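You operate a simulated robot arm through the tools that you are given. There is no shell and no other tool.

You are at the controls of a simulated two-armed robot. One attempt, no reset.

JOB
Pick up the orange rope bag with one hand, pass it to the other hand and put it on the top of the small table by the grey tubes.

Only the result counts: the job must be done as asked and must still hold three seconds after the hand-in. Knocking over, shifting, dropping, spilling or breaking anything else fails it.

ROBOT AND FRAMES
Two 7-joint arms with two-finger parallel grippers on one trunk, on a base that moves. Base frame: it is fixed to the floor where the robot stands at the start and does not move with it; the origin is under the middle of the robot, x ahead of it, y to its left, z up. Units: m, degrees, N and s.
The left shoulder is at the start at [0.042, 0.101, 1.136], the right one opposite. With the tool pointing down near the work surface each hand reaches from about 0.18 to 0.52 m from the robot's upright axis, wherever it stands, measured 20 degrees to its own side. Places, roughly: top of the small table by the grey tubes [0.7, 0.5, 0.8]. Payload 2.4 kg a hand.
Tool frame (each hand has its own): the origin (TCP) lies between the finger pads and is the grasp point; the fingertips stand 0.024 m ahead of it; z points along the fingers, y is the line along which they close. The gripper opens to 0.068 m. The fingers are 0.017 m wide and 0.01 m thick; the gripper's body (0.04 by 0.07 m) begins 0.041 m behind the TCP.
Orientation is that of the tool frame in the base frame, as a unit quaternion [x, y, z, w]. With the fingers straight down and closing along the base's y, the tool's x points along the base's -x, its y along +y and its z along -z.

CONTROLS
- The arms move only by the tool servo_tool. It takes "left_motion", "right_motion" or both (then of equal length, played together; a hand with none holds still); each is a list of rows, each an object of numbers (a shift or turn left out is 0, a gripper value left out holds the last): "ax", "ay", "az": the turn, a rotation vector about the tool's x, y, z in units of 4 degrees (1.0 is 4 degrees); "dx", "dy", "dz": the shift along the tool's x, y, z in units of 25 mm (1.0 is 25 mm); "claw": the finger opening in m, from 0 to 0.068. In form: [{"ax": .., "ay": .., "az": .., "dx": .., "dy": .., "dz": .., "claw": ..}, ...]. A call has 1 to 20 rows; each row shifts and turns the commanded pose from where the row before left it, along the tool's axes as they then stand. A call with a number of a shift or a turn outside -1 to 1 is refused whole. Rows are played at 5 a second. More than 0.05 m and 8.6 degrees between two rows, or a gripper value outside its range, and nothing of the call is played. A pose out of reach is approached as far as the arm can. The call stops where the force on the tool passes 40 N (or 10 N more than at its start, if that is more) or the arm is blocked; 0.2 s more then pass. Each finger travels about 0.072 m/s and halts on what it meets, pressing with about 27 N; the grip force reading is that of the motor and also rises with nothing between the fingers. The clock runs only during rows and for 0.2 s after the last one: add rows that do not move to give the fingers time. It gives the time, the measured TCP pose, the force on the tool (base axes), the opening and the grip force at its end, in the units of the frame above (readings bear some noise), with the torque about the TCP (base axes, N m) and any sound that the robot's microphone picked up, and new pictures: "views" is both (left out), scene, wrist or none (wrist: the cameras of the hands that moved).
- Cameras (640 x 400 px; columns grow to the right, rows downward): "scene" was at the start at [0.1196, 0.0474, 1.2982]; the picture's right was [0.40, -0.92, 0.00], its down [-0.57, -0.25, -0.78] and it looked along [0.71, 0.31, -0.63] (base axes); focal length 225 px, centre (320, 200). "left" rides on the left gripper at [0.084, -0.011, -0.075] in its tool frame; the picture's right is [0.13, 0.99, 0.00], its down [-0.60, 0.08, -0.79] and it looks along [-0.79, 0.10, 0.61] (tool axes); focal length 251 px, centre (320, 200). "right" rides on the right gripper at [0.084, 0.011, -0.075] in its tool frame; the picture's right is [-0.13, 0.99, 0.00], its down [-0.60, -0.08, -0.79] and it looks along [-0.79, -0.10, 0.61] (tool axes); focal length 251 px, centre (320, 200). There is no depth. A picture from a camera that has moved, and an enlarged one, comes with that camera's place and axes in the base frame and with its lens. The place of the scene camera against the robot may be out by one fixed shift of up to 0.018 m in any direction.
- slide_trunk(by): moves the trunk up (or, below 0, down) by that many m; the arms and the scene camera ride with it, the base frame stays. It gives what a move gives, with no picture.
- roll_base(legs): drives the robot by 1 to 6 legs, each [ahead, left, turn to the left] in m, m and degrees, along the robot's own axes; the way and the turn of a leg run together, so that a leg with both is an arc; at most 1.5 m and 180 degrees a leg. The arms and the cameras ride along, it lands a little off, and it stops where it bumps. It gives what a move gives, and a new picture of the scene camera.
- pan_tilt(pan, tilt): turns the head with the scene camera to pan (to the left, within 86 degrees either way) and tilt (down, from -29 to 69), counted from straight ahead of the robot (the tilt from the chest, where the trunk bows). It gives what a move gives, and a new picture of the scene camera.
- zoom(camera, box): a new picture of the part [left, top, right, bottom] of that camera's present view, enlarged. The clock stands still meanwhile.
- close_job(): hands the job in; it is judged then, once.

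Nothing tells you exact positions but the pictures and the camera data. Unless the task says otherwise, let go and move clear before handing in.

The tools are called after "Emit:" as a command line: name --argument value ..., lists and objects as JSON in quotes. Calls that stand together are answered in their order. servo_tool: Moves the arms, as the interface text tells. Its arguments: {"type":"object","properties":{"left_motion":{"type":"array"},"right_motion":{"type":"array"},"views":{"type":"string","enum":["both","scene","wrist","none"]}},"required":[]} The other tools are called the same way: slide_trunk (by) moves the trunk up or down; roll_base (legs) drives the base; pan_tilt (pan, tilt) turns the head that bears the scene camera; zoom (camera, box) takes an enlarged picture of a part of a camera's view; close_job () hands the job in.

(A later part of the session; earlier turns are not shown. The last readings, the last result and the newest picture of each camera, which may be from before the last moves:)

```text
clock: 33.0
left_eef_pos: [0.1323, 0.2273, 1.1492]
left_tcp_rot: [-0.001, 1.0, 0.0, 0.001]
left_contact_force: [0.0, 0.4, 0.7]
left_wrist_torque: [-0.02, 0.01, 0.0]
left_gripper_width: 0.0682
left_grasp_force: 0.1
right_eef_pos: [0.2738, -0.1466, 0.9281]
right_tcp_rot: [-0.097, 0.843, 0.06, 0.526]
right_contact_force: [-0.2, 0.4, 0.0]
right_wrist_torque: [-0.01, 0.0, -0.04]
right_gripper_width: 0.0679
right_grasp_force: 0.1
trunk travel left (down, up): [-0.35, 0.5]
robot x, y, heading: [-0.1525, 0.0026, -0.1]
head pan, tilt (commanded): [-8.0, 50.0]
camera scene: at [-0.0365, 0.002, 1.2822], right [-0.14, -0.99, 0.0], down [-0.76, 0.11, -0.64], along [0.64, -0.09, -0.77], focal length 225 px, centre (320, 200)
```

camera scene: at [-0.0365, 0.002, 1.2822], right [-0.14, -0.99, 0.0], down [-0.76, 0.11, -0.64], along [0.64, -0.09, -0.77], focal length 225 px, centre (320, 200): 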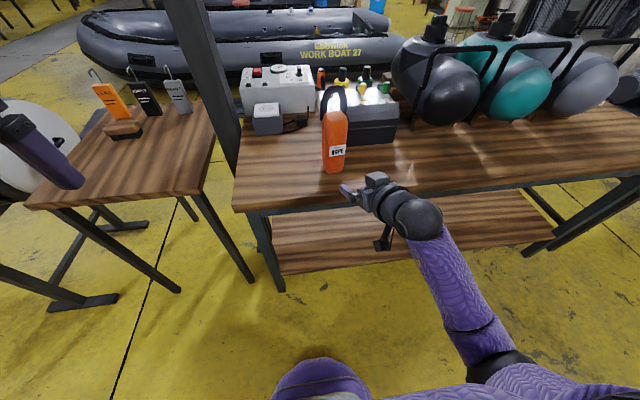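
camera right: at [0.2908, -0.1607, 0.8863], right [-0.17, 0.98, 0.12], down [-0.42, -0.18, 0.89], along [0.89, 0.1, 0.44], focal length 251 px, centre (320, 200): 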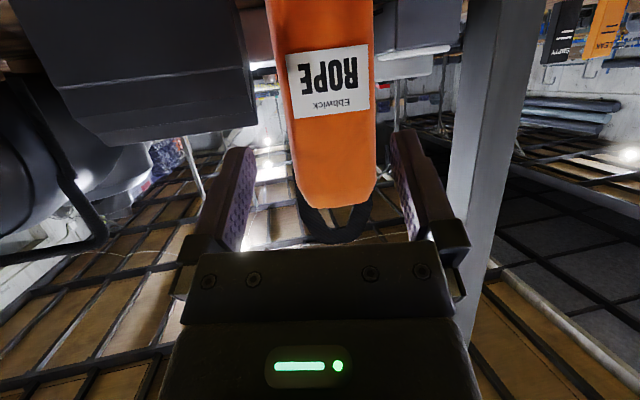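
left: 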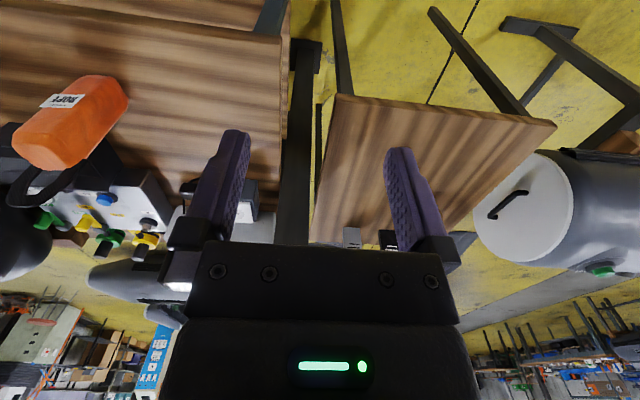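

Now there's room. I'll extend the right hand to a standoff in front of the bag at grasp height and trim its yaw.

Emit:
servo_tool --right_motion '[{"dx": -0.172, "dy": -0.0987, "dz": 0.778}, {"dx": -0.172, "dy": -0.0987, "dz": 0.778}, {"dx": -0.172, "dy": -0.0987, "dz": 0.778}, {"dx": -0.172, "dy": -0.0987, "dz": 0.778}, {"dx": -0.172, "dy": -0.0987, "dz": 0.778}, {"dx": -0.172, "dy": -0.0987, "dz": 0.778}, {"ax": 0.675, "az": 0.33}, {"ax": 0.675, "az": 0.33}, {}]'

Emit:
zoom --camera "right" --box '[200, 0, 440, 240]'

Emit:
zoom --camera "left" --box '[0, 60, 200, 260]'

```text
clock: 35.0
left_eef_pos: [0.1303, 0.2263, 1.1487]
left_tcp_rot: [-0.001, 1.0, 0.0, 0.0]
left_contact_force: [-0.4, 0.2, -0.2]
left_wrist_torque: [0.03, -0.02, -0.02]
left_gripper_width: 0.068
left_grasp_force: 0.0
right_eef_pos: [0.3914, -0.1358, 0.9007]
right_tcp_rot: [-0.096, 0.843, 0.06, 0.526]
right_contact_force: [0.0, 0.8, -0.4]
right_wrist_torque: [-0.01, -0.06, -0.02]
right_gripper_width: 0.068
right_grasp_force: 0.0
right hand out of reach, approached as far as the arm can: row 7, 8
trunk travel left (down, up): [-0.35, 0.5]
robot x, y, heading: [-0.1507, 0.0002, 0.2]
head pan, tilt (commanded): [-8.0, 50.0]
camera scene: at [-0.0364, 0.0021, 1.2822], right [-0.14, -0.99, 0.0], down [-0.76, 0.11, -0.64], along [0.64, -0.09, -0.77], focal length 225 px, centre (320, 200)
camera right: at [0.2878, -0.1506, 0.8591], right [-0.17, 0.98, 0.12], down [-0.42, -0.18, 0.89], along [0.89, 0.1, 0.44], focal length 251 px, centre (320, 200)
```

scene: 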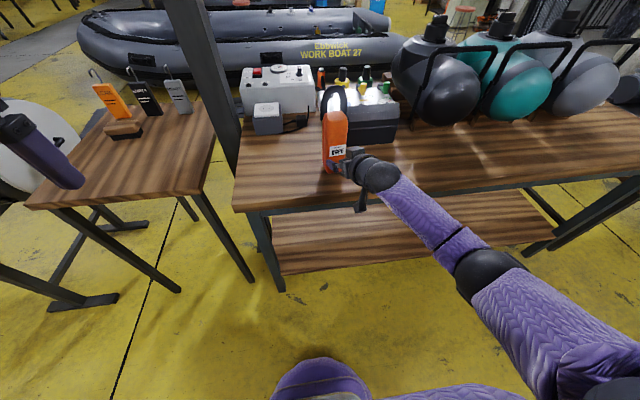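
right: 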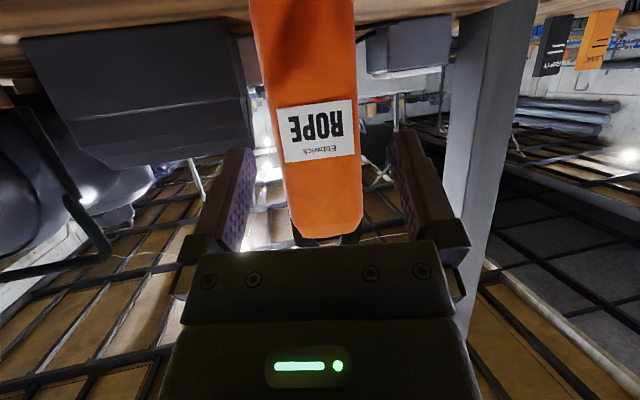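

```text
1.67 times, centred on (320, 120) of right
camera zoom: at [0.2878, -0.1506, 0.8591], right [-0.17, 0.98, 0.12], down [-0.42, -0.18, 0.89], along [0.89, 0.1, 0.44], focal length 419 px, centre (320, 333)
```

zoom: 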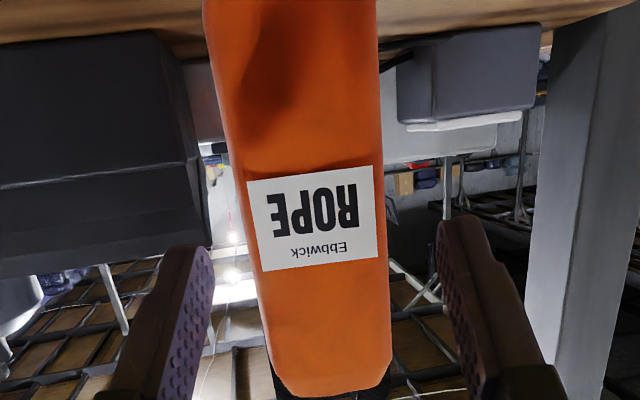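

```text
2.00 times, centred on (100, 160) of left
camera zoom: at [0.0475, 0.2147, 1.2244], right [-0.13, 0.99, 0.0], down [0.6, 0.08, 0.79], along [0.79, 0.1, -0.61], focal length 503 px, centre (760, 280)
```

zoom: 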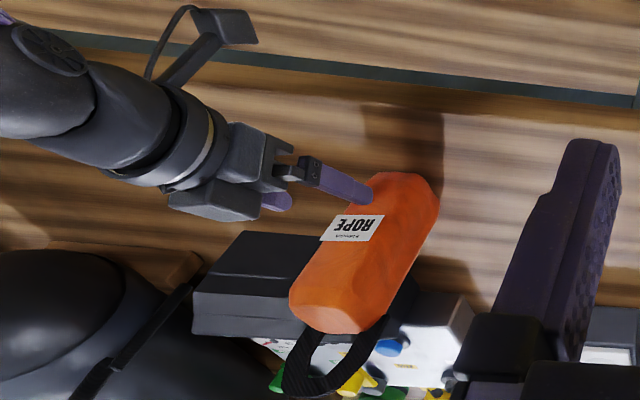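

The last few degrees of yaw are blocked in this arm posture. I'll shift the base 0.09 m left so the bag sits more in front of the right shoulder; the fingers are still about 35 mm short of the bag.

Emit:
roll_base --legs '[[-0.02, 0.09, 0]]'

```text
clock: 36.1
left_eef_pos: [0.1105, 0.317, 1.1487]
left_tcp_rot: [0.0, 1.0, 0.0, 0.0]
left_contact_force: [0.4, 0.3, -0.5]
left_wrist_torque: [-0.03, 0.01, 0.0]
left_gripper_width: 0.0681
left_grasp_force: 0.1
right_eef_pos: [0.372, -0.0439, 0.9016]
right_tcp_rot: [-0.096, 0.842, 0.06, 0.528]
right_contact_force: [0.3, -0.3, -1.3]
right_wrist_torque: [-0.01, -0.01, 0.01]
right_gripper_width: 0.068
right_grasp_force: 0.0
trunk travel left (down, up): [-0.35, 0.5]
robot x, y, heading: [-0.1717, 0.0909, -0.0]
head pan, tilt (commanded): [-8.0, 50.0]
camera scene: at [-0.0566, 0.0931, 1.2822], right [-0.14, -0.99, 0.0], down [-0.76, 0.1, -0.64], along [0.64, -0.09, -0.77], focal length 225 px, centre (320, 200)
```

scene: 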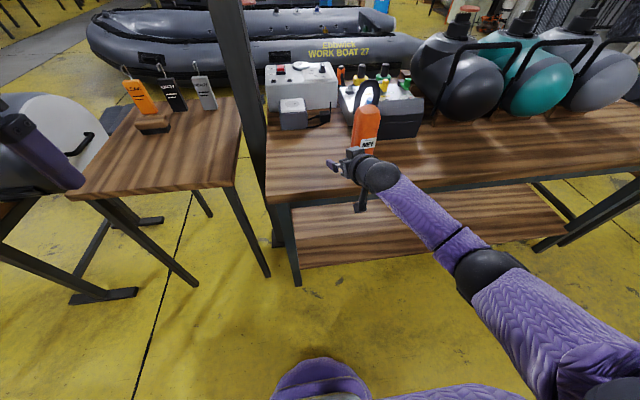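

Emit:
servo_tool --right_motion '[{"dy": -0.742}, {"dy": -0.742}, {"dy": -0.742}, {"dy": -0.742}, {"dy": -0.742}, {"ax": 0.675, "az": 0.33}, {"ax": 0.675, "az": 0.33}, {}]'

Emit:
zoom --camera "right" --box '[200, 0, 440, 240]'

Emit:
zoom --camera "left" --box '[0, 60, 200, 260]'

```text
clock: 37.9
left_eef_pos: [0.1102, 0.317, 1.1496]
left_tcp_rot: [-0.001, 1.0, 0.001, 0.0]
left_contact_force: [0.1, -0.5, 0.6]
left_wrist_torque: [0.0, 0.02, -0.02]
left_gripper_width: 0.0679
left_grasp_force: 0.1
right_eef_pos: [0.3918, -0.1352, 0.9016]
right_tcp_rot: [-0.052, 0.847, 0.033, 0.529]
right_contact_force: [-0.2, -0.3, 0.2]
right_wrist_torque: [0.01, 0.0, 0.0]
right_gripper_width: 0.0678
right_grasp_force: 0.0
trunk travel left (down, up): [-0.35, 0.5]
robot x, y, heading: [-0.177, 0.0905, -0.1]
head pan, tilt (commanded): [-8.0, 50.0]
camera scene: at [-0.0564, 0.0925, 1.2822], right [-0.14, -0.99, 0.0], down [-0.76, 0.11, -0.64], along [0.64, -0.09, -0.77], focal length 225 px, centre (320, 200)
camera right: at [0.2866, -0.1379, 0.8596], right [-0.07, 0.99, 0.12], down [-0.44, -0.13, 0.89], along [0.9, 0.01, 0.44], focal length 251 px, centre (320, 200)
```

scene: 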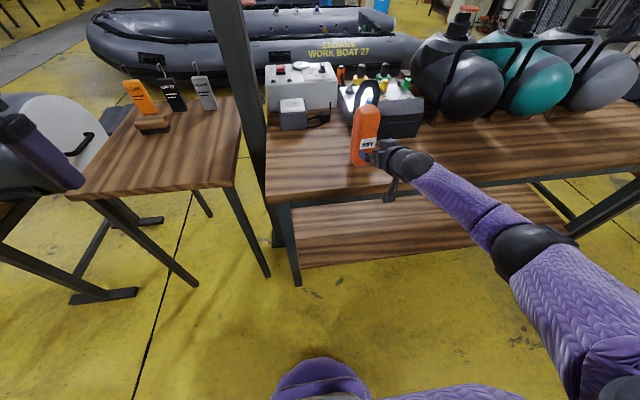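
right: 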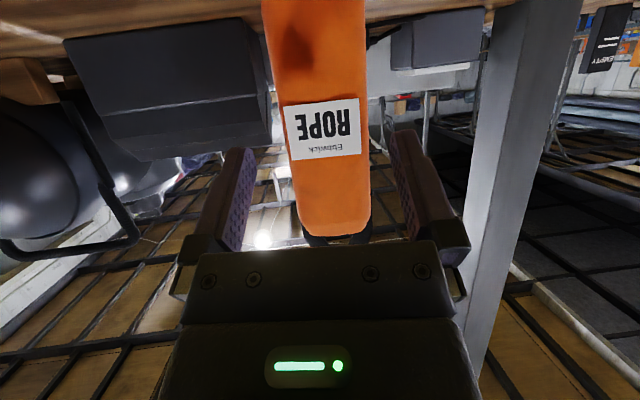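

```text
1.67 times, centred on (320, 120) of right
camera zoom: at [0.2866, -0.1379, 0.8596], right [-0.07, 0.99, 0.12], down [-0.44, -0.13, 0.89], along [0.9, 0.01, 0.44], focal length 419 px, centre (320, 333)
```

zoom: 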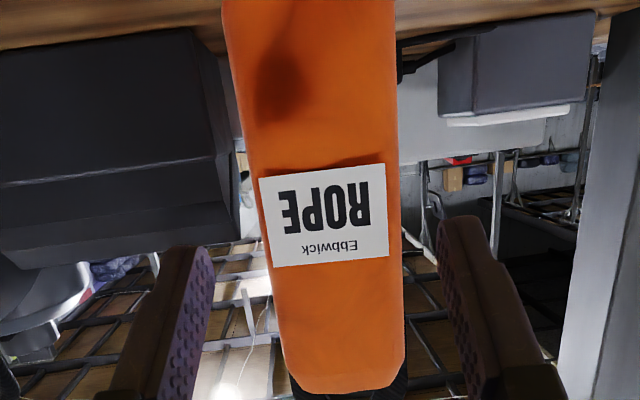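

```text
2.00 times, centred on (100, 160) of left
camera zoom: at [0.0273, 0.3052, 1.2245], right [-0.13, 0.99, 0.0], down [0.6, 0.08, 0.79], along [0.79, 0.1, -0.61], focal length 503 px, centre (760, 280)
```

zoom: 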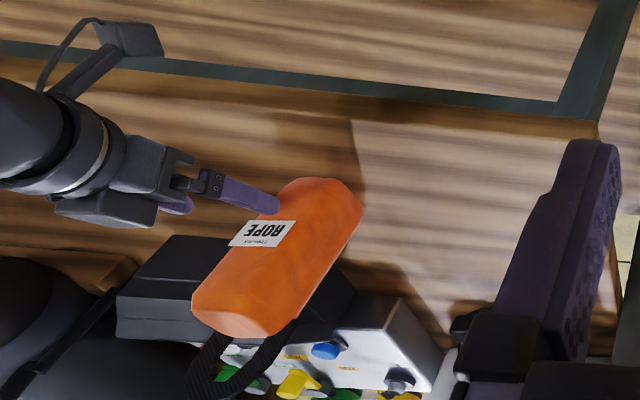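

The hand is aligned: yaw is 7° and its axis passes within about 1 mm of the label centre. I'll move in until the fingertips just straddle the front face, then check.

Emit:
servo_tool --right_motion '[{"dx": -0.197, "dz": 0.404}, {"dx": -0.197, "dz": 0.404}, {"dx": -0.197, "dz": 0.404}, {"dx": -0.197, "dz": 0.404}, {}]'

Emit:
zoom --camera "right" --box '[200, 60, 440, 260]'

Emit:
zoom --camera "left" --box '[40, 110, 160, 230]'

Emit:
zoom --camera "scene" --box '[320, 80, 440, 200]'

```text
clock: 39.1
left_eef_pos: [0.1105, 0.3183, 1.1497]
left_tcp_rot: [-0.001, 1.0, 0.0, 0.0]
left_contact_force: [0.0, -0.1, -0.7]
left_wrist_torque: [-0.03, -0.02, -0.02]
left_gripper_width: 0.0679
left_grasp_force: 0.0
right_eef_pos: [0.4272, -0.122, 0.8937]
right_tcp_rot: [-0.059, 0.851, 0.046, 0.52]
right_contact_force: [-0.8, -2.1, 0.3]
right_wrist_torque: [-0.03, -0.03, -0.06]
right_gripper_width: 0.0681
right_grasp_force: 0.2
right hand out of reach, approached as far as the arm can: row 4
trunk travel left (down, up): [-0.35, 0.5]
robot x, y, heading: [-0.1737, 0.09, 0.2]
head pan, tilt (commanded): [-8.0, 50.0]
camera scene: at [-0.0565, 0.0923, 1.2822], right [-0.14, -0.99, 0.0], down [-0.76, 0.11, -0.64], along [0.64, -0.09, -0.77], focal length 225 px, centre (320, 200)
camera right: at [0.3218, -0.1265, 0.854], right [-0.09, 0.99, 0.13], down [-0.41, -0.16, 0.9], along [0.91, 0.02, 0.42], focal length 251 px, centre (320, 200)
```

scene: 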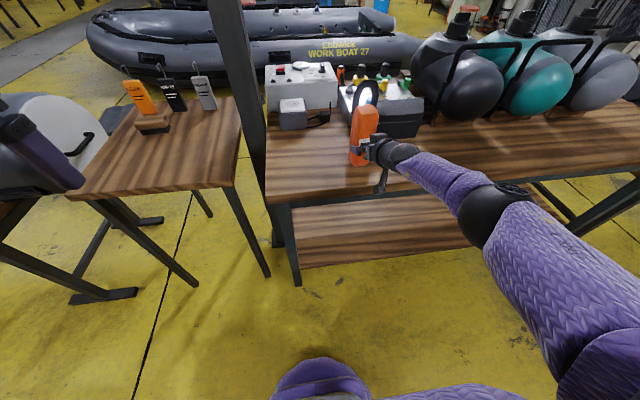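
right: 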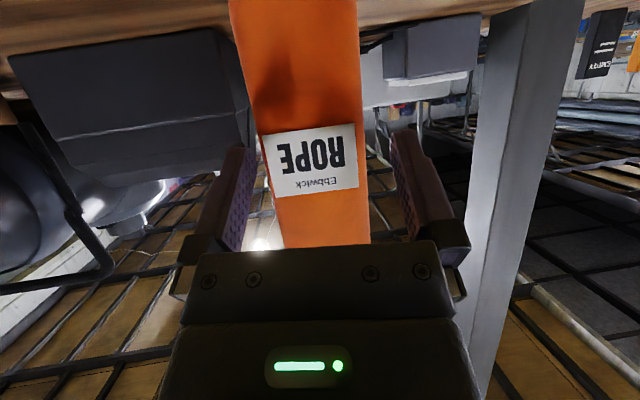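

```text
2.00 times, centred on (320, 160) of right
camera zoom: at [0.3218, -0.1265, 0.854], right [-0.09, 0.99, 0.13], down [-0.41, -0.16, 0.9], along [0.91, 0.02, 0.42], focal length 503 px, centre (320, 280)
```

zoom: 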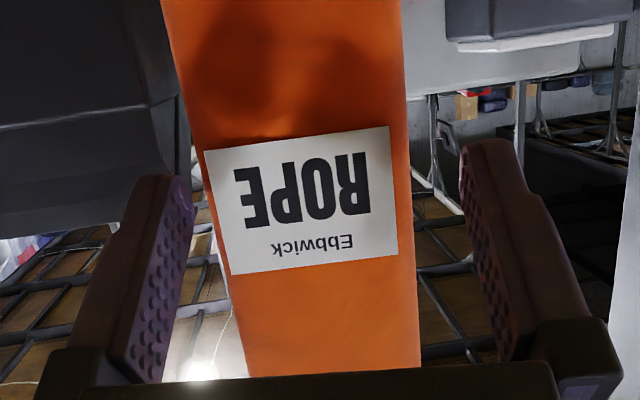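

```text
3.33 times, centred on (100, 170) of left
camera zoom: at [0.0272, 0.305, 1.2245], right [-0.13, 0.99, 0.0], down [0.6, 0.08, 0.79], along [0.79, 0.1, -0.61], focal length 838 px, centre (1053, 300)
```

zoom: 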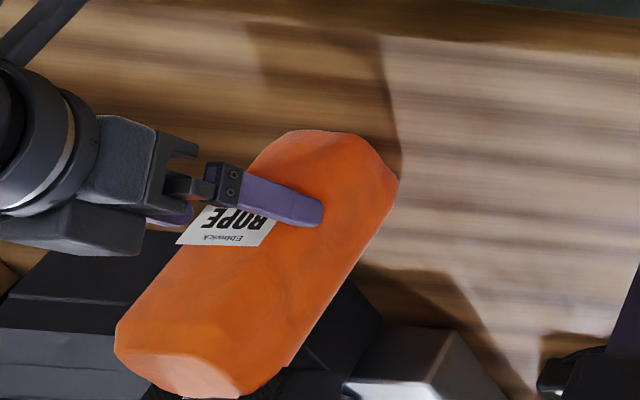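

```text
3.33 times, centred on (380, 140) of scene
camera zoom: at [-0.0565, 0.0923, 1.2822], right [-0.14, -0.99, 0.0], down [-0.76, 0.11, -0.64], along [0.64, -0.09, -0.77], focal length 749 px, centre (120, 400)
```

zoom: 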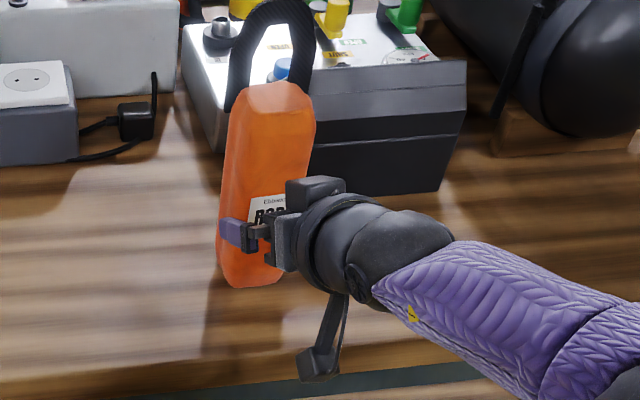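

The arm ran out of reach at the last row and drifted about 8 mm off line, with no contact. I'll retract, bring the base 0.09 m forward, and redo the approach with margin.

Emit:
servo_tool --right_motion '[{"dx": 0.292, "dz": -0.6}, {"dx": 0.292, "dz": -0.6}, {"dx": 0.292, "dz": -0.6}, {"dx": 0.292, "dz": -0.6}, {"dx": 0.292, "dz": -0.6}, {"dx": 0.292, "dz": -0.6}]'

Emit:
roll_base --legs '[[0.09, 0, 0]]'

```text
clock: 40.5
left_eef_pos: [0.1104, 0.316, 1.1498]
left_tcp_rot: [-0.001, 1.0, -0.001, 0.0]
left_contact_force: [-0.4, 0.0, -0.8]
left_wrist_torque: [-0.02, 0.03, 0.0]
left_gripper_width: 0.0682
left_grasp_force: 0.2
right_eef_pos: [0.3372, -0.1432, 0.9005]
right_tcp_rot: [-0.052, 0.846, 0.032, 0.529]
right_contact_force: [0.7, 0.7, -0.9]
right_wrist_torque: [0.01, 0.01, 0.02]
right_gripper_width: 0.068
right_grasp_force: 0.2
trunk travel left (down, up): [-0.35, 0.5]
robot x, y, heading: [-0.1731, 0.0921, 0.4]
head pan, tilt (commanded): [-8.0, 50.0]
camera scene: at [-0.0565, 0.0924, 1.2822], right [-0.14, -0.99, 0.0], down [-0.76, 0.11, -0.64], along [0.64, -0.09, -0.77], focal length 225 px, centre (320, 200)
camera right: at [0.2329, -0.1463, 0.8591], right [-0.07, 0.99, 0.12], down [-0.44, -0.13, 0.89], along [0.9, 0.01, 0.44], focal length 251 px, centre (320, 200)
```

scene: 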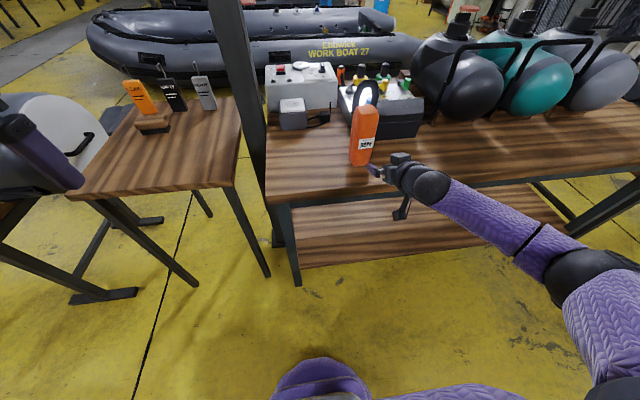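
right: 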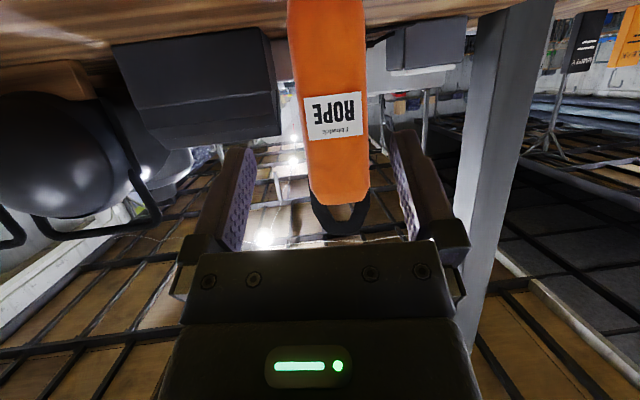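

```text
clock: 41.6
left_eef_pos: [0.2012, 0.3158, 1.1481]
left_tcp_rot: [0.0, 1.0, 0.0, 0.0]
left_contact_force: [-0.4, 0.0, -0.4]
left_wrist_torque: [0.01, 0.05, -0.01]
left_gripper_width: 0.068
left_grasp_force: 0.0
right_eef_pos: [0.4264, -0.1428, 0.9004]
right_tcp_rot: [-0.052, 0.846, 0.033, 0.529]
right_contact_force: [0.2, -0.9, 0.4]
right_wrist_torque: [0.0, 0.02, 0.0]
right_gripper_width: 0.0679
right_grasp_force: 0.0
trunk travel left (down, up): [-0.35, 0.5]
robot x, y, heading: [-0.0869, 0.0897, 0.3]
head pan, tilt (commanded): [-8.0, 50.0]
camera scene: at [0.0332, 0.0924, 1.2821], right [-0.14, -0.99, 0.0], down [-0.76, 0.11, -0.64], along [0.64, -0.09, -0.77], focal length 225 px, centre (320, 200)
```

scene: 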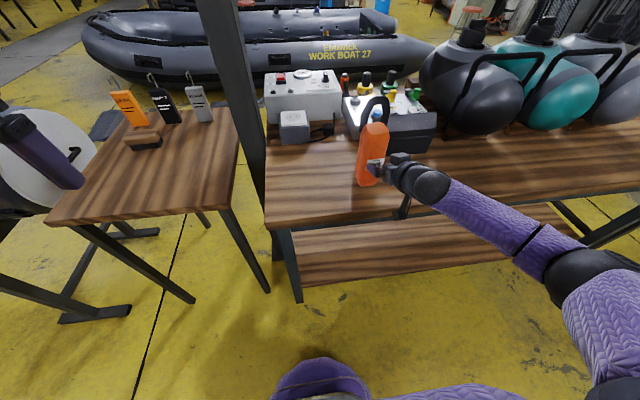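

The base move put the fingertips right at the bag's face without contact, but about 12 mm too far right. I'll back off 25 mm, shift left, and re-check.

Emit:
servo_tool --right_motion '[{"dx": 0.219, "dz": -0.449}, {"dx": 0.219, "dz": -0.449}, {"dy": 0.23}, {"dy": 0.23}, {}]'

Emit:
zoom --camera "right" --box '[200, 40, 440, 240]'

Emit:
zoom --camera "left" --box '[0, 60, 160, 220]'

```text
clock: 42.8
left_eef_pos: [0.1999, 0.3168, 1.1501]
left_tcp_rot: [0.0, 1.0, 0.001, -0.001]
left_contact_force: [0.2, -0.4, -0.4]
left_wrist_torque: [-0.02, 0.03, 0.03]
left_gripper_width: 0.0683
left_grasp_force: 0.0
right_eef_pos: [0.4004, -0.1341, 0.9007]
right_tcp_rot: [-0.051, 0.846, 0.032, 0.529]
right_contact_force: [0.1, -0.2, 0.1]
right_wrist_torque: [0.0, 0.0, 0.02]
right_gripper_width: 0.0683
right_grasp_force: 0.1
trunk travel left (down, up): [-0.35, 0.5]
robot x, y, heading: [-0.0825, 0.0908, -0.1]
head pan, tilt (commanded): [-8.0, 50.0]
camera scene: at [0.0326, 0.0924, 1.2822], right [-0.14, -0.99, 0.0], down [-0.76, 0.11, -0.64], along [0.64, -0.09, -0.77], focal length 225 px, centre (320, 200)
camera right: at [0.2959, -0.1371, 0.8592], right [-0.07, 0.99, 0.12], down [-0.44, -0.13, 0.89], along [0.9, 0.01, 0.44], focal length 251 px, centre (320, 200)
```

scene: 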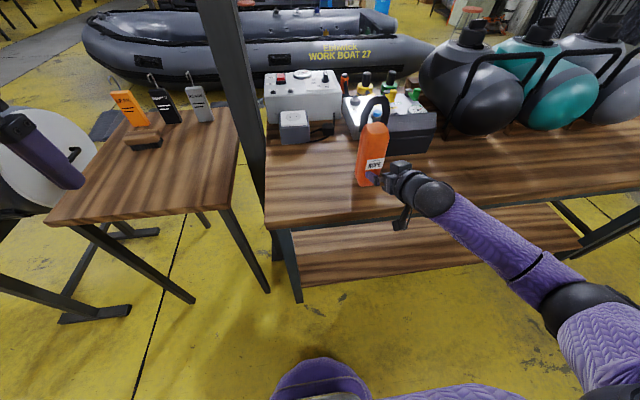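
right: 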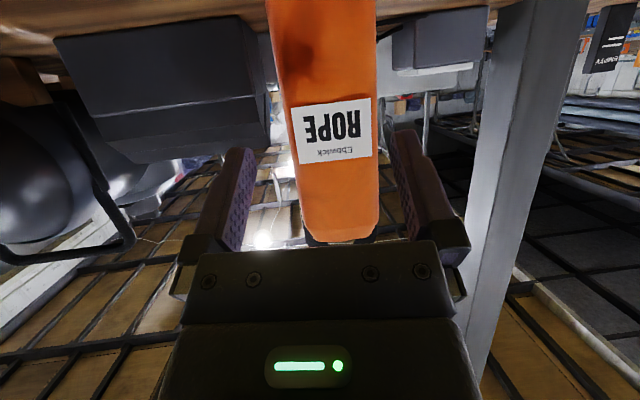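

```text
2.00 times, centred on (320, 140) of right
camera zoom: at [0.2959, -0.1371, 0.8592], right [-0.07, 0.99, 0.12], down [-0.44, -0.13, 0.89], along [0.9, 0.01, 0.44], focal length 503 px, centre (320, 320)
```

zoom: 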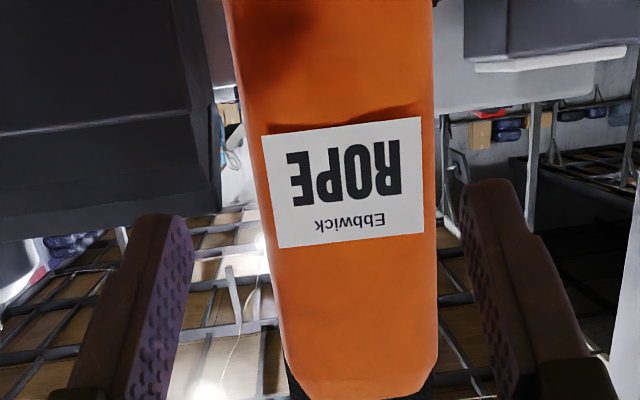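

```text
2.50 times, centred on (80, 140) of left
camera zoom: at [0.1166, 0.305, 1.2245], right [-0.13, 0.99, 0.0], down [0.6, 0.08, 0.79], along [0.79, 0.1, -0.61], focal length 629 px, centre (920, 350)
```

zoom: 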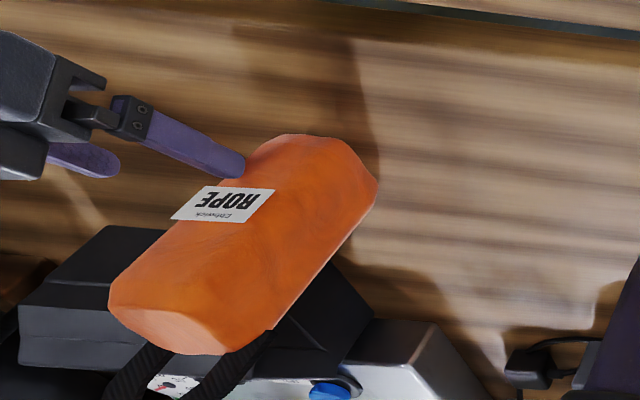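

The earlier drift nudged the bag about 6 mm left and turned it to roughly 2.5° yaw. The label centre is now at about (0.453, -0.122). I'll trim the yaw by -3°, shift left 8 mm and ease in so the tips just straddle it.

Emit:
servo_tool --right_motion '[{"ax": 0.674, "az": 0.329, "dy": 0.15}, {"dy": 0.16}, {"dx": -0.175, "dz": 0.36}, {"dx": -0.175, "dz": 0.36}, {"dx": -0.175, "dz": 0.36}, {"dx": -0.175, "dz": 0.36}, {}]'

Emit:
zoom --camera "right" --box '[200, 60, 440, 260]'

Emit:
zoom --camera "left" --box '[0, 60, 160, 220]'

```text
clock: 44.4
left_eef_pos: [0.2011, 0.3169, 1.1482]
left_tcp_rot: [0.0, 1.0, 0.001, 0.0]
left_contact_force: [0.5, -0.2, 0.9]
left_wrist_torque: [0.01, 0.03, -0.04]
left_gripper_width: 0.0679
left_grasp_force: 0.1
right_eef_pos: [0.4394, -0.1242, 0.9006]
right_tcp_rot: [-0.03, 0.848, 0.018, 0.529]
right_contact_force: [-0.7, -0.9, 0.7]
right_wrist_torque: [-0.01, -0.04, -0.02]
right_gripper_width: 0.0682
right_grasp_force: 0.1
trunk travel left (down, up): [-0.35, 0.5]
robot x, y, heading: [-0.0906, 0.089, -0.1]
head pan, tilt (commanded): [-8.0, 50.0]
camera scene: at [0.0327, 0.0924, 1.2822], right [-0.14, -0.99, 0.0], down [-0.76, 0.11, -0.64], along [0.64, -0.09, -0.77], focal length 225 px, centre (320, 200)
camera right: at [0.3342, -0.1218, 0.8587], right [-0.01, 0.99, 0.12], down [-0.44, -0.11, 0.89], along [0.9, -0.04, 0.44], focal length 251 px, centre (320, 200)
```

scene: 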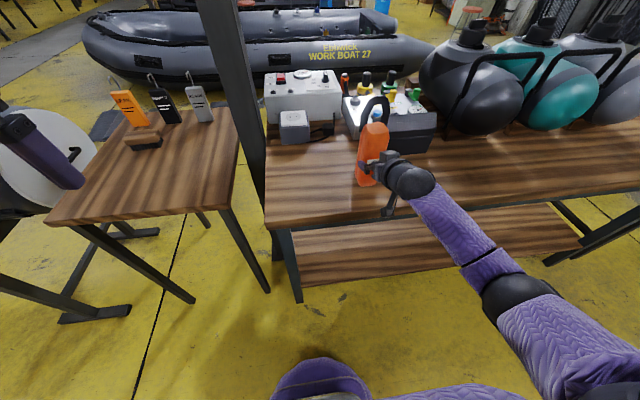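
right: 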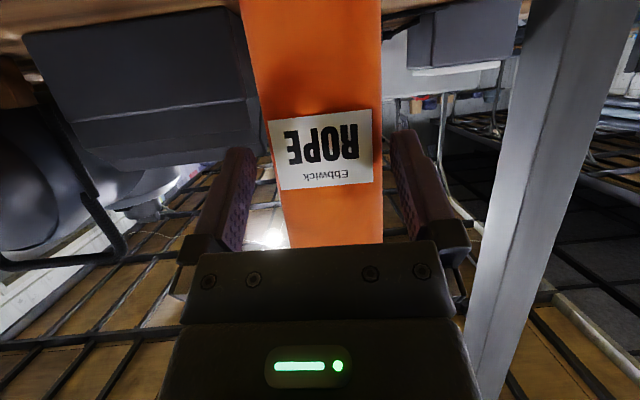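

```text
2.00 times, centred on (320, 160) of right
camera zoom: at [0.3342, -0.1218, 0.8587], right [-0.01, 0.99, 0.12], down [-0.44, -0.11, 0.89], along [0.9, -0.04, 0.44], focal length 503 px, centre (320, 280)
```

zoom: 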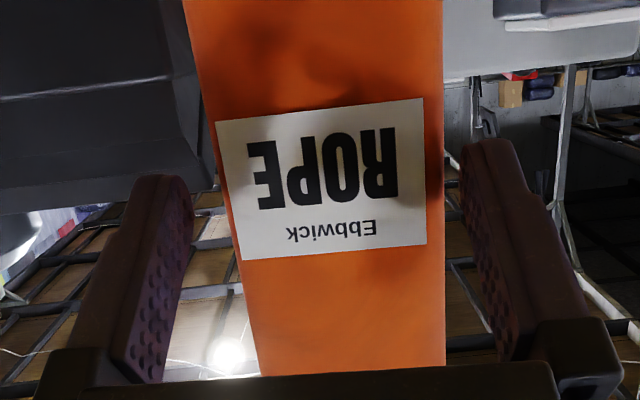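

```text
2.50 times, centred on (80, 140) of left
camera zoom: at [0.1166, 0.305, 1.2244], right [-0.13, 0.99, 0.0], down [0.6, 0.08, 0.79], along [0.79, 0.1, -0.61], focal length 629 px, centre (920, 350)
```

zoom: 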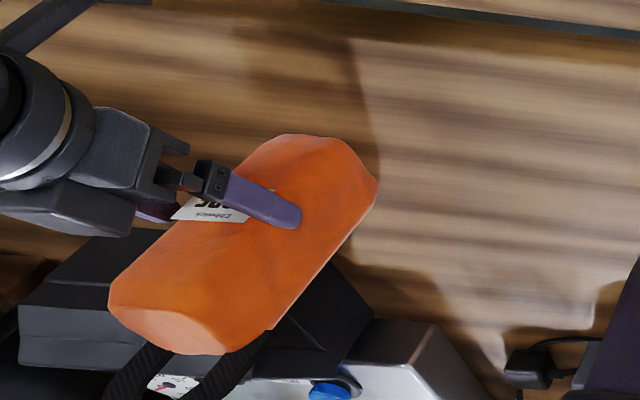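

The fingertips now straddle the bag evenly with about 4–5 mm each side and no contact. I'll slide in the remaining 35 mm.

Emit:
servo_tool --right_motion '[{"dx": -0.158, "dz": 0.324}, {"dx": -0.158, "dz": 0.324}, {"dx": -0.158, "dz": 0.324}, {"dx": -0.158, "dz": 0.324}, {}]'

Emit:
zoom --camera "right" --box '[200, 60, 440, 260]'

Emit:
zoom --camera "left" --box '[0, 60, 160, 220]'

```text
clock: 45.6
left_eef_pos: [0.1992, 0.3165, 1.1493]
left_tcp_rot: [0.0, 1.0, 0.0, 0.0]
left_contact_force: [-0.3, 0.4, -0.3]
left_wrist_torque: [-0.01, 0.02, -0.02]
left_gripper_width: 0.0677
left_grasp_force: 0.1
right_eef_pos: [0.4765, -0.1224, 0.9013]
right_tcp_rot: [-0.03, 0.847, 0.018, 0.53]
right_contact_force: [-1.1, -1.3, 1.7]
right_wrist_torque: [0.04, -0.02, 0.0]
right_gripper_width: 0.068
right_grasp_force: 0.0
trunk travel left (down, up): [-0.35, 0.5]
robot x, y, heading: [-0.084, 0.0906, 0.2]
head pan, tilt (commanded): [-8.0, 50.0]
camera scene: at [0.0326, 0.0924, 1.2822], right [-0.14, -0.99, 0.0], down [-0.76, 0.11, -0.64], along [0.64, -0.09, -0.77], focal length 225 px, centre (320, 200)
camera right: at [0.3715, -0.1196, 0.8592], right [-0.01, 0.99, 0.12], down [-0.44, -0.11, 0.89], along [0.9, -0.04, 0.44], focal length 251 px, centre (320, 200)
```

scene: 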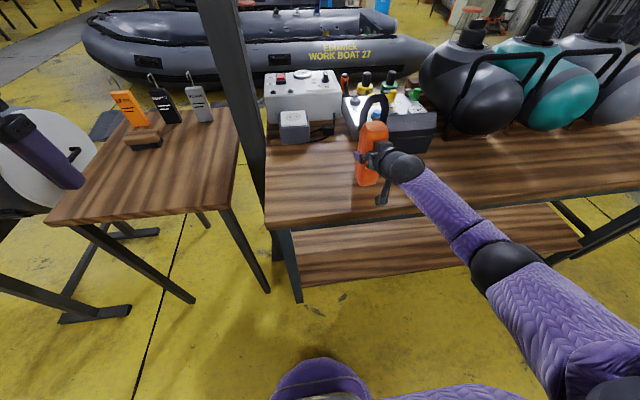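
right: 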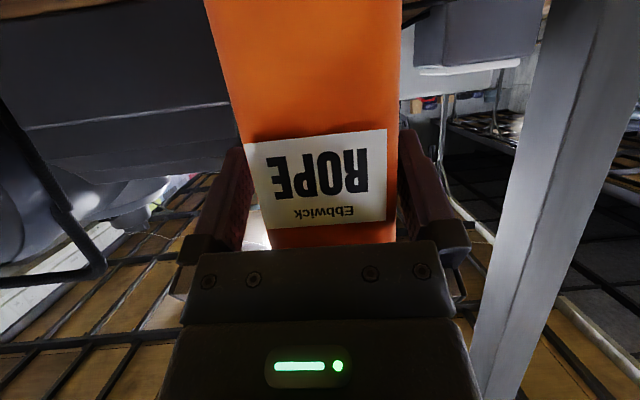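

```text
2.00 times, centred on (320, 160) of right
camera zoom: at [0.3715, -0.1196, 0.8592], right [-0.01, 0.99, 0.12], down [-0.44, -0.11, 0.89], along [0.9, -0.04, 0.44], focal length 503 px, centre (320, 280)
```

zoom: 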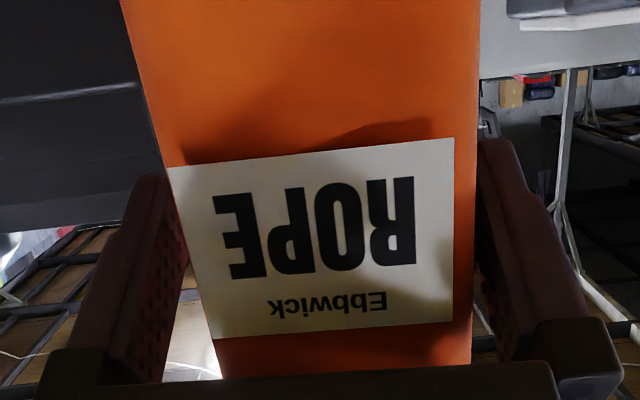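

```text
2.50 times, centred on (80, 140) of left
camera zoom: at [0.1165, 0.305, 1.2245], right [-0.13, 0.99, 0.0], down [0.6, 0.08, 0.79], along [0.79, 0.1, -0.61], focal length 629 px, centre (920, 350)
```

zoom: 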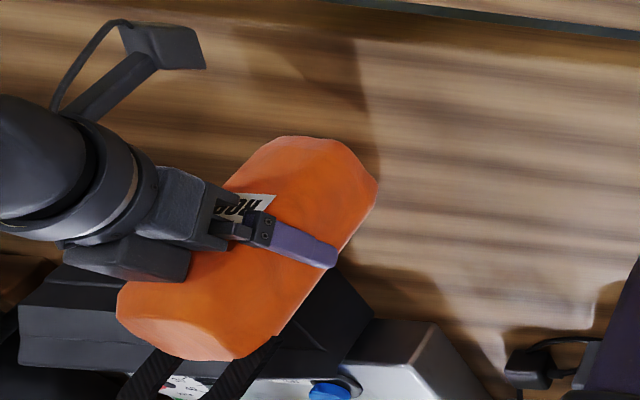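

The fingers are around the body with only light touch forces. Closing the grip now.

Emit:
servo_tool --right_motion '[{"claw": 0.05}, {"claw": 0.03}, {"claw": 0.0}, {"claw": 0.0}, {"claw": 0.0}]' --views "wrist"

```text
clock: 46.8
left_eef_pos: [0.2006, 0.317, 1.1491]
left_tcp_rot: [0.0, 1.0, 0.0, 0.0]
left_contact_force: [-0.3, 0.3, -1.0]
left_wrist_torque: [0.0, -0.01, 0.0]
left_gripper_width: 0.0681
left_grasp_force: 0.0
right_eef_pos: [0.4765, -0.1222, 0.9012]
right_tcp_rot: [-0.029, 0.847, 0.018, 0.53]
right_contact_force: [1.2, 1.1, 2.2]
right_wrist_torque: [0.03, -0.27, 0.05]
right_gripper_width: 0.058
right_grasp_force: 27.0
trunk travel left (down, up): [-0.35, 0.5]
robot x, y, heading: [-0.0856, 0.0907, -0.1]
head pan, tilt (commanded): [-8.0, 50.0]
camera right: at [0.3715, -0.1192, 0.8592], right [-0.01, 0.99, 0.12], down [-0.44, -0.11, 0.89], along [0.9, -0.04, 0.44], focal length 251 px, centre (320, 200)
```

right: 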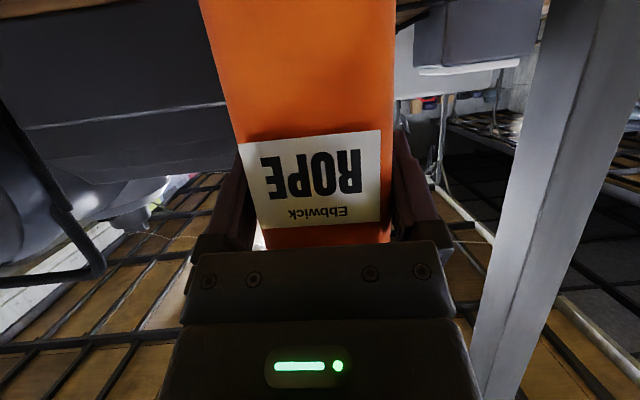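

The gripper holds the bag at 0.058 m with 27 N. I'll lift gently by 40 mm.

Emit:
servo_tool --right_motion '[{"dx": -0.27, "dz": -0.131}, {"dx": -0.27, "dz": -0.131}, {"dx": -0.36, "dz": -0.175}, {"dx": -0.54, "dz": -0.263}, {}]'

Emit:
zoom --camera "left" --box '[0, 60, 200, 260]'

```text
clock: 48.0
left_eef_pos: [0.2006, 0.3165, 1.1483]
left_tcp_rot: [0.0, 1.0, 0.0, 0.0]
left_contact_force: [0.0, 0.7, -0.2]
left_wrist_torque: [-0.02, -0.01, -0.01]
left_gripper_width: 0.068
left_grasp_force: 0.1
right_eef_pos: [0.4741, -0.1222, 0.9404]
right_tcp_rot: [-0.029, 0.848, 0.018, 0.529]
right_contact_force: [0.0, -0.4, -3.5]
right_wrist_torque: [-0.02, 0.0, 0.01]
right_gripper_width: 0.0582
right_grasp_force: 27.0
trunk travel left (down, up): [-0.35, 0.5]
robot x, y, heading: [-0.0885, 0.0911, -0.1]
head pan, tilt (commanded): [-8.0, 50.0]
camera scene: at [0.033, 0.0923, 1.2821], right [-0.14, -0.99, 0.0], down [-0.76, 0.11, -0.64], along [0.64, -0.09, -0.77], focal length 225 px, centre (320, 200)
camera right: at [0.3696, -0.1197, 0.8996], right [-0.01, 0.99, 0.12], down [-0.44, -0.11, 0.89], along [0.9, -0.04, 0.44], focal length 251 px, centre (320, 200)
```

scene: 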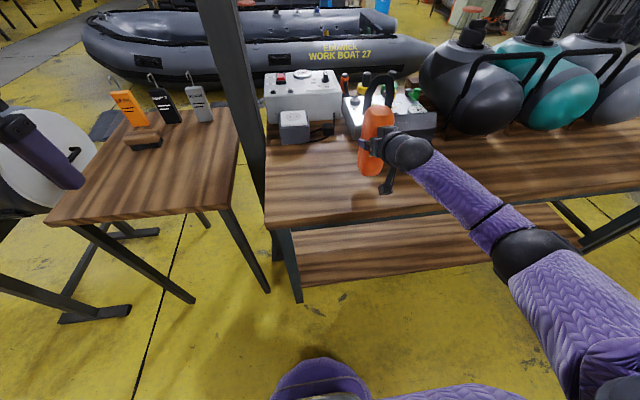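
right: 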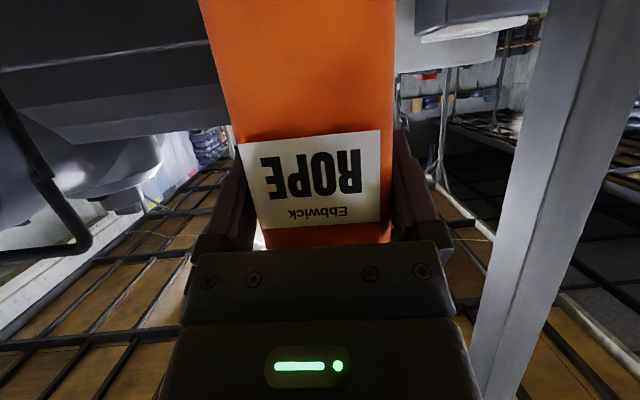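

```text
2.00 times, centred on (100, 160) of left
camera zoom: at [0.1169, 0.3049, 1.2244], right [-0.13, 0.99, 0.0], down [0.6, 0.08, 0.79], along [0.79, 0.1, -0.61], focal length 503 px, centre (760, 280)
```

zoom: 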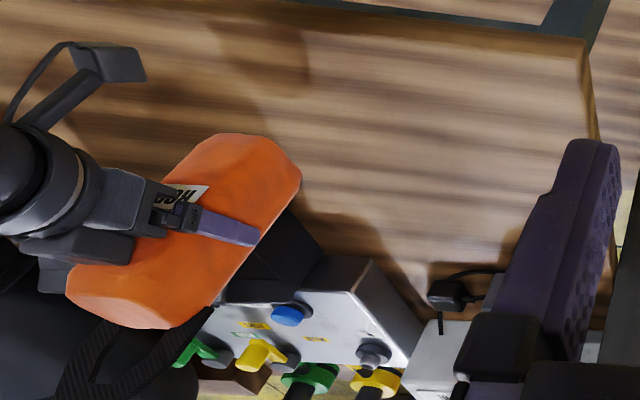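

The bag is lifted (about 0.36 kg) and held firmly and level. I'll lift a bit more, then drive back from the bench to open floor for the handover.

Emit:
servo_tool --right_motion '[{"dx": -0.54, "dz": -0.263}, {"dx": -0.54, "dz": -0.263}, {}]' --views "none"

Emit:
roll_base --legs '[[-0.22, 0, 0]]'

```text
clock: 48.8
left_eef_pos: [0.2001, 0.3162, 1.1497]
left_tcp_rot: [0.0, 1.0, 0.0, 0.0]
left_contact_force: [0.2, 0.2, 1.1]
left_wrist_torque: [-0.02, 0.01, 0.03]
left_gripper_width: 0.0677
left_grasp_force: 0.0
right_eef_pos: [0.4745, -0.123, 0.97]
right_tcp_rot: [-0.03, 0.847, 0.019, 0.53]
right_contact_force: [-0.5, -0.3, -3.3]
right_wrist_torque: [-0.01, 0.01, 0.0]
right_gripper_width: 0.0579
right_grasp_force: 26.8
trunk travel left (down, up): [-0.35, 0.5]
robot x, y, heading: [-0.0836, 0.0903, 0.1]
head pan, tilt (commanded): [-8.0, 50.0]
```

```text
clock: 50.5
left_eef_pos: [-0.0203, 0.3165, 1.1494]
left_tcp_rot: [0.001, 1.0, 0.0, 0.0]
left_contact_force: [0.5, -0.3, 0.3]
left_wrist_torque: [-0.01, 0.0, -0.02]
left_gripper_width: 0.0684
left_grasp_force: 0.2
right_eef_pos: [0.2539, -0.1239, 0.9704]
right_tcp_rot: [-0.029, 0.848, 0.018, 0.529]
right_contact_force: [-0.5, -0.3, -2.3]
right_wrist_torque: [-0.02, 0.02, -0.02]
right_gripper_width: 0.0578
right_grasp_force: 27.4
trunk travel left (down, up): [-0.35, 0.5]
robot x, y, heading: [-0.3037, 0.0892, -0.1]
head pan, tilt (commanded): [-8.0, 50.0]
camera scene: at [-0.1882, 0.0922, 1.2822], right [-0.14, -0.99, 0.0], down [-0.76, 0.11, -0.64], along [0.64, -0.09, -0.77], focal length 225 px, centre (320, 200)
```

scene: 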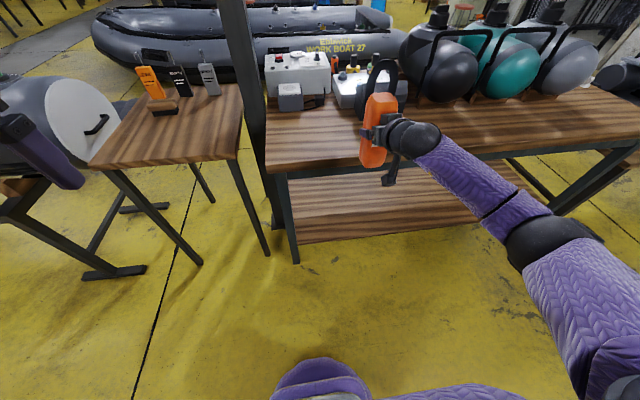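

Now in open space. I'll swing the right hand with the bag inward, turning it about 41° to the left, so the handle plane suits the left hand coming from above.

Emit:
servo_tool --right_motion '[{"ax": -0.921, "az": -0.449, "dx": 0.38, "dy": 0.81, "dz": -0.323}, {"ax": -0.921, "az": -0.449, "dx": 0.354, "dy": 0.84, "dz": -0.27}, {"ax": -0.921, "az": -0.449, "dx": 0.327, "dy": 0.867, "dz": -0.215}, {"ax": -0.921, "az": -0.449, "dx": 0.3, "dy": 0.888, "dz": -0.158}, {"ax": -0.921, "az": -0.449, "dx": 0.272, "dy": 0.906, "dz": -0.101}, {"ax": -0.921, "az": -0.449, "dx": 0.243, "dy": 0.918, "dz": -0.042}, {"ax": -0.921, "az": -0.449, "dx": 0.214, "dy": 0.926, "dz": 0.018}, {"ax": -0.921, "az": -0.449, "dx": 0.185, "dy": 0.93, "dz": 0.077}, {"ax": -0.921, "az": -0.449, "dx": 0.156, "dy": 0.928, "dz": 0.137}, {"ax": -0.921, "az": -0.449, "dx": 0.127, "dy": 0.922, "dz": 0.196}, {}]'

```text
clock: 52.9
left_eef_pos: [-0.0195, 0.3166, 1.1493]
left_tcp_rot: [0.001, 1.0, 0.001, 0.0]
left_contact_force: [-0.2, -0.1, 0.5]
left_wrist_torque: [0.0, 0.01, 0.03]
left_gripper_width: 0.0677
left_grasp_force: 0.1
right_eef_pos: [0.125, 0.0714, 0.9207]
right_tcp_rot: [-0.324, 0.784, 0.203, 0.49]
right_contact_force: [0.4, 0.6, -2.9]
right_wrist_torque: [0.0, 0.05, 0.0]
right_gripper_width: 0.0577
right_grasp_force: 26.7
trunk travel left (down, up): [-0.35, 0.5]
robot x, y, heading: [-0.3032, 0.0904, -0.1]
head pan, tilt (commanded): [-8.0, 50.0]
camera scene: at [-0.1878, 0.0923, 1.2822], right [-0.14, -0.99, 0.0], down [-0.76, 0.11, -0.64], along [0.64, -0.09, -0.77], focal length 225 px, centre (320, 200)
camera right: at [0.0438, 0.0029, 0.8789], right [-0.66, 0.74, 0.12], down [-0.26, -0.37, 0.89], along [0.7, 0.56, 0.44], focal length 251 px, centre (320, 200)
```

scene: 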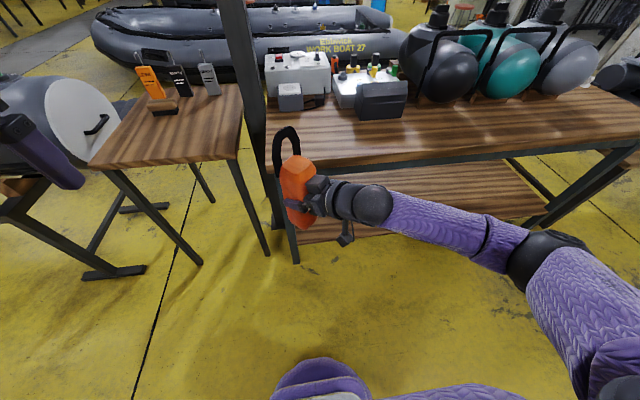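
right: 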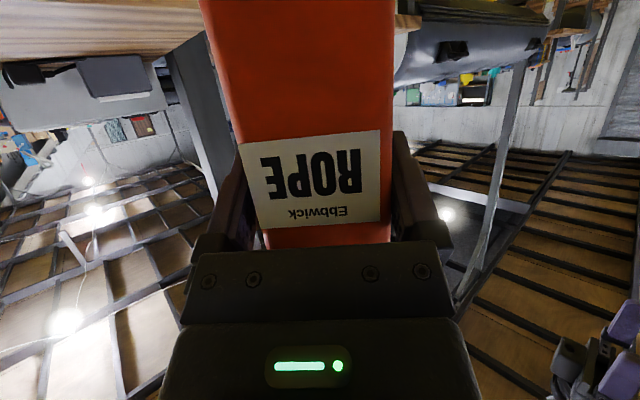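

The right hand holds the bag steady at 45° yaw, and I expect the handle bar near (0.146, 0.092, 1.05). I'll bring the left hand above and to the left of it, turned -45°, to see the handle with its wrist camera.

Emit:
servo_tool --left_motion '[{"dx": -0.457, "dy": -0.783, "dz": -0.171}, {"dx": -0.457, "dy": -0.783, "dz": -0.171}, {"dx": -0.457, "dy": -0.783, "dz": -0.171}, {"dx": -0.457, "dy": -0.783, "dz": -0.171}, {"dx": -0.457, "dy": -0.783, "dz": -0.171}, {"dx": -0.457, "dy": -0.783, "dz": -0.171}, {"dx": -0.457, "dy": -0.783, "dz": -0.171}, {"az": 1}, {"az": 1}, {"az": 1}, {"az": 1}, {"az": 1}, {"az": 1}, {"az": 1}, {"az": 1}, {"az": 1}, {"az": 1}, {"az": 1}, {"az": 0.25}]'

```text
clock: 56.9
left_eef_pos: [0.0443, 0.2005, 1.1735]
left_tcp_rot: [0.384, 0.923, 0.0, 0.0]
left_contact_force: [-0.6, 0.2, -0.8]
left_wrist_torque: [0.0, 0.02, 0.0]
left_gripper_width: 0.068
left_grasp_force: 0.0
left hand out of reach, approached as far as the arm can: row 6, 7
right_eef_pos: [0.1246, 0.0702, 0.9201]
right_tcp_rot: [-0.323, 0.784, 0.202, 0.49]
right_contact_force: [-0.6, -0.1, -3.6]
right_wrist_torque: [0.0, 0.03, 0.0]
right_gripper_width: 0.0579
right_grasp_force: 26.9
trunk travel left (down, up): [-0.35, 0.5]
robot x, y, heading: [-0.3082, 0.0913, -0.0]
head pan, tilt (commanded): [-8.0, 50.0]
camera scene: at [-0.1877, 0.0922, 1.2822], right [-0.14, -0.99, 0.0], down [-0.76, 0.11, -0.64], along [0.64, -0.09, -0.77], focal length 225 px, centre (320, 200)
camera left: at [-0.0227, 0.2526, 1.2474], right [0.61, 0.79, 0.0], down [0.48, -0.37, 0.79], along [0.63, -0.49, -0.61], focal length 251 px, centre (320, 200)
```

scene: 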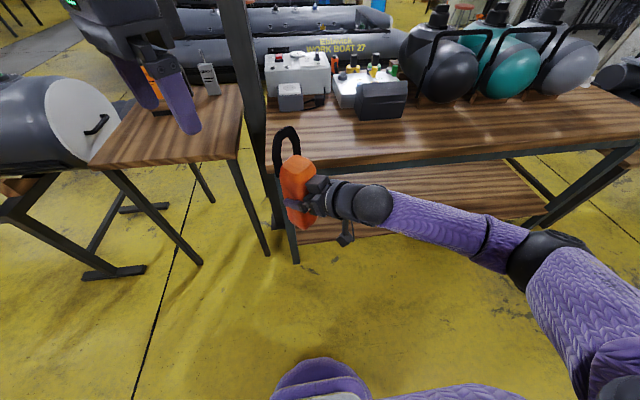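
left: 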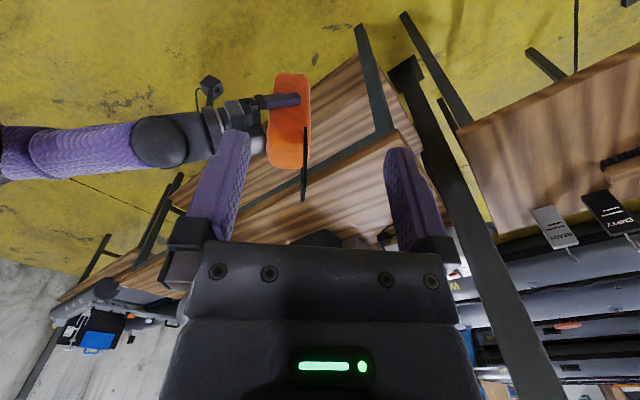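

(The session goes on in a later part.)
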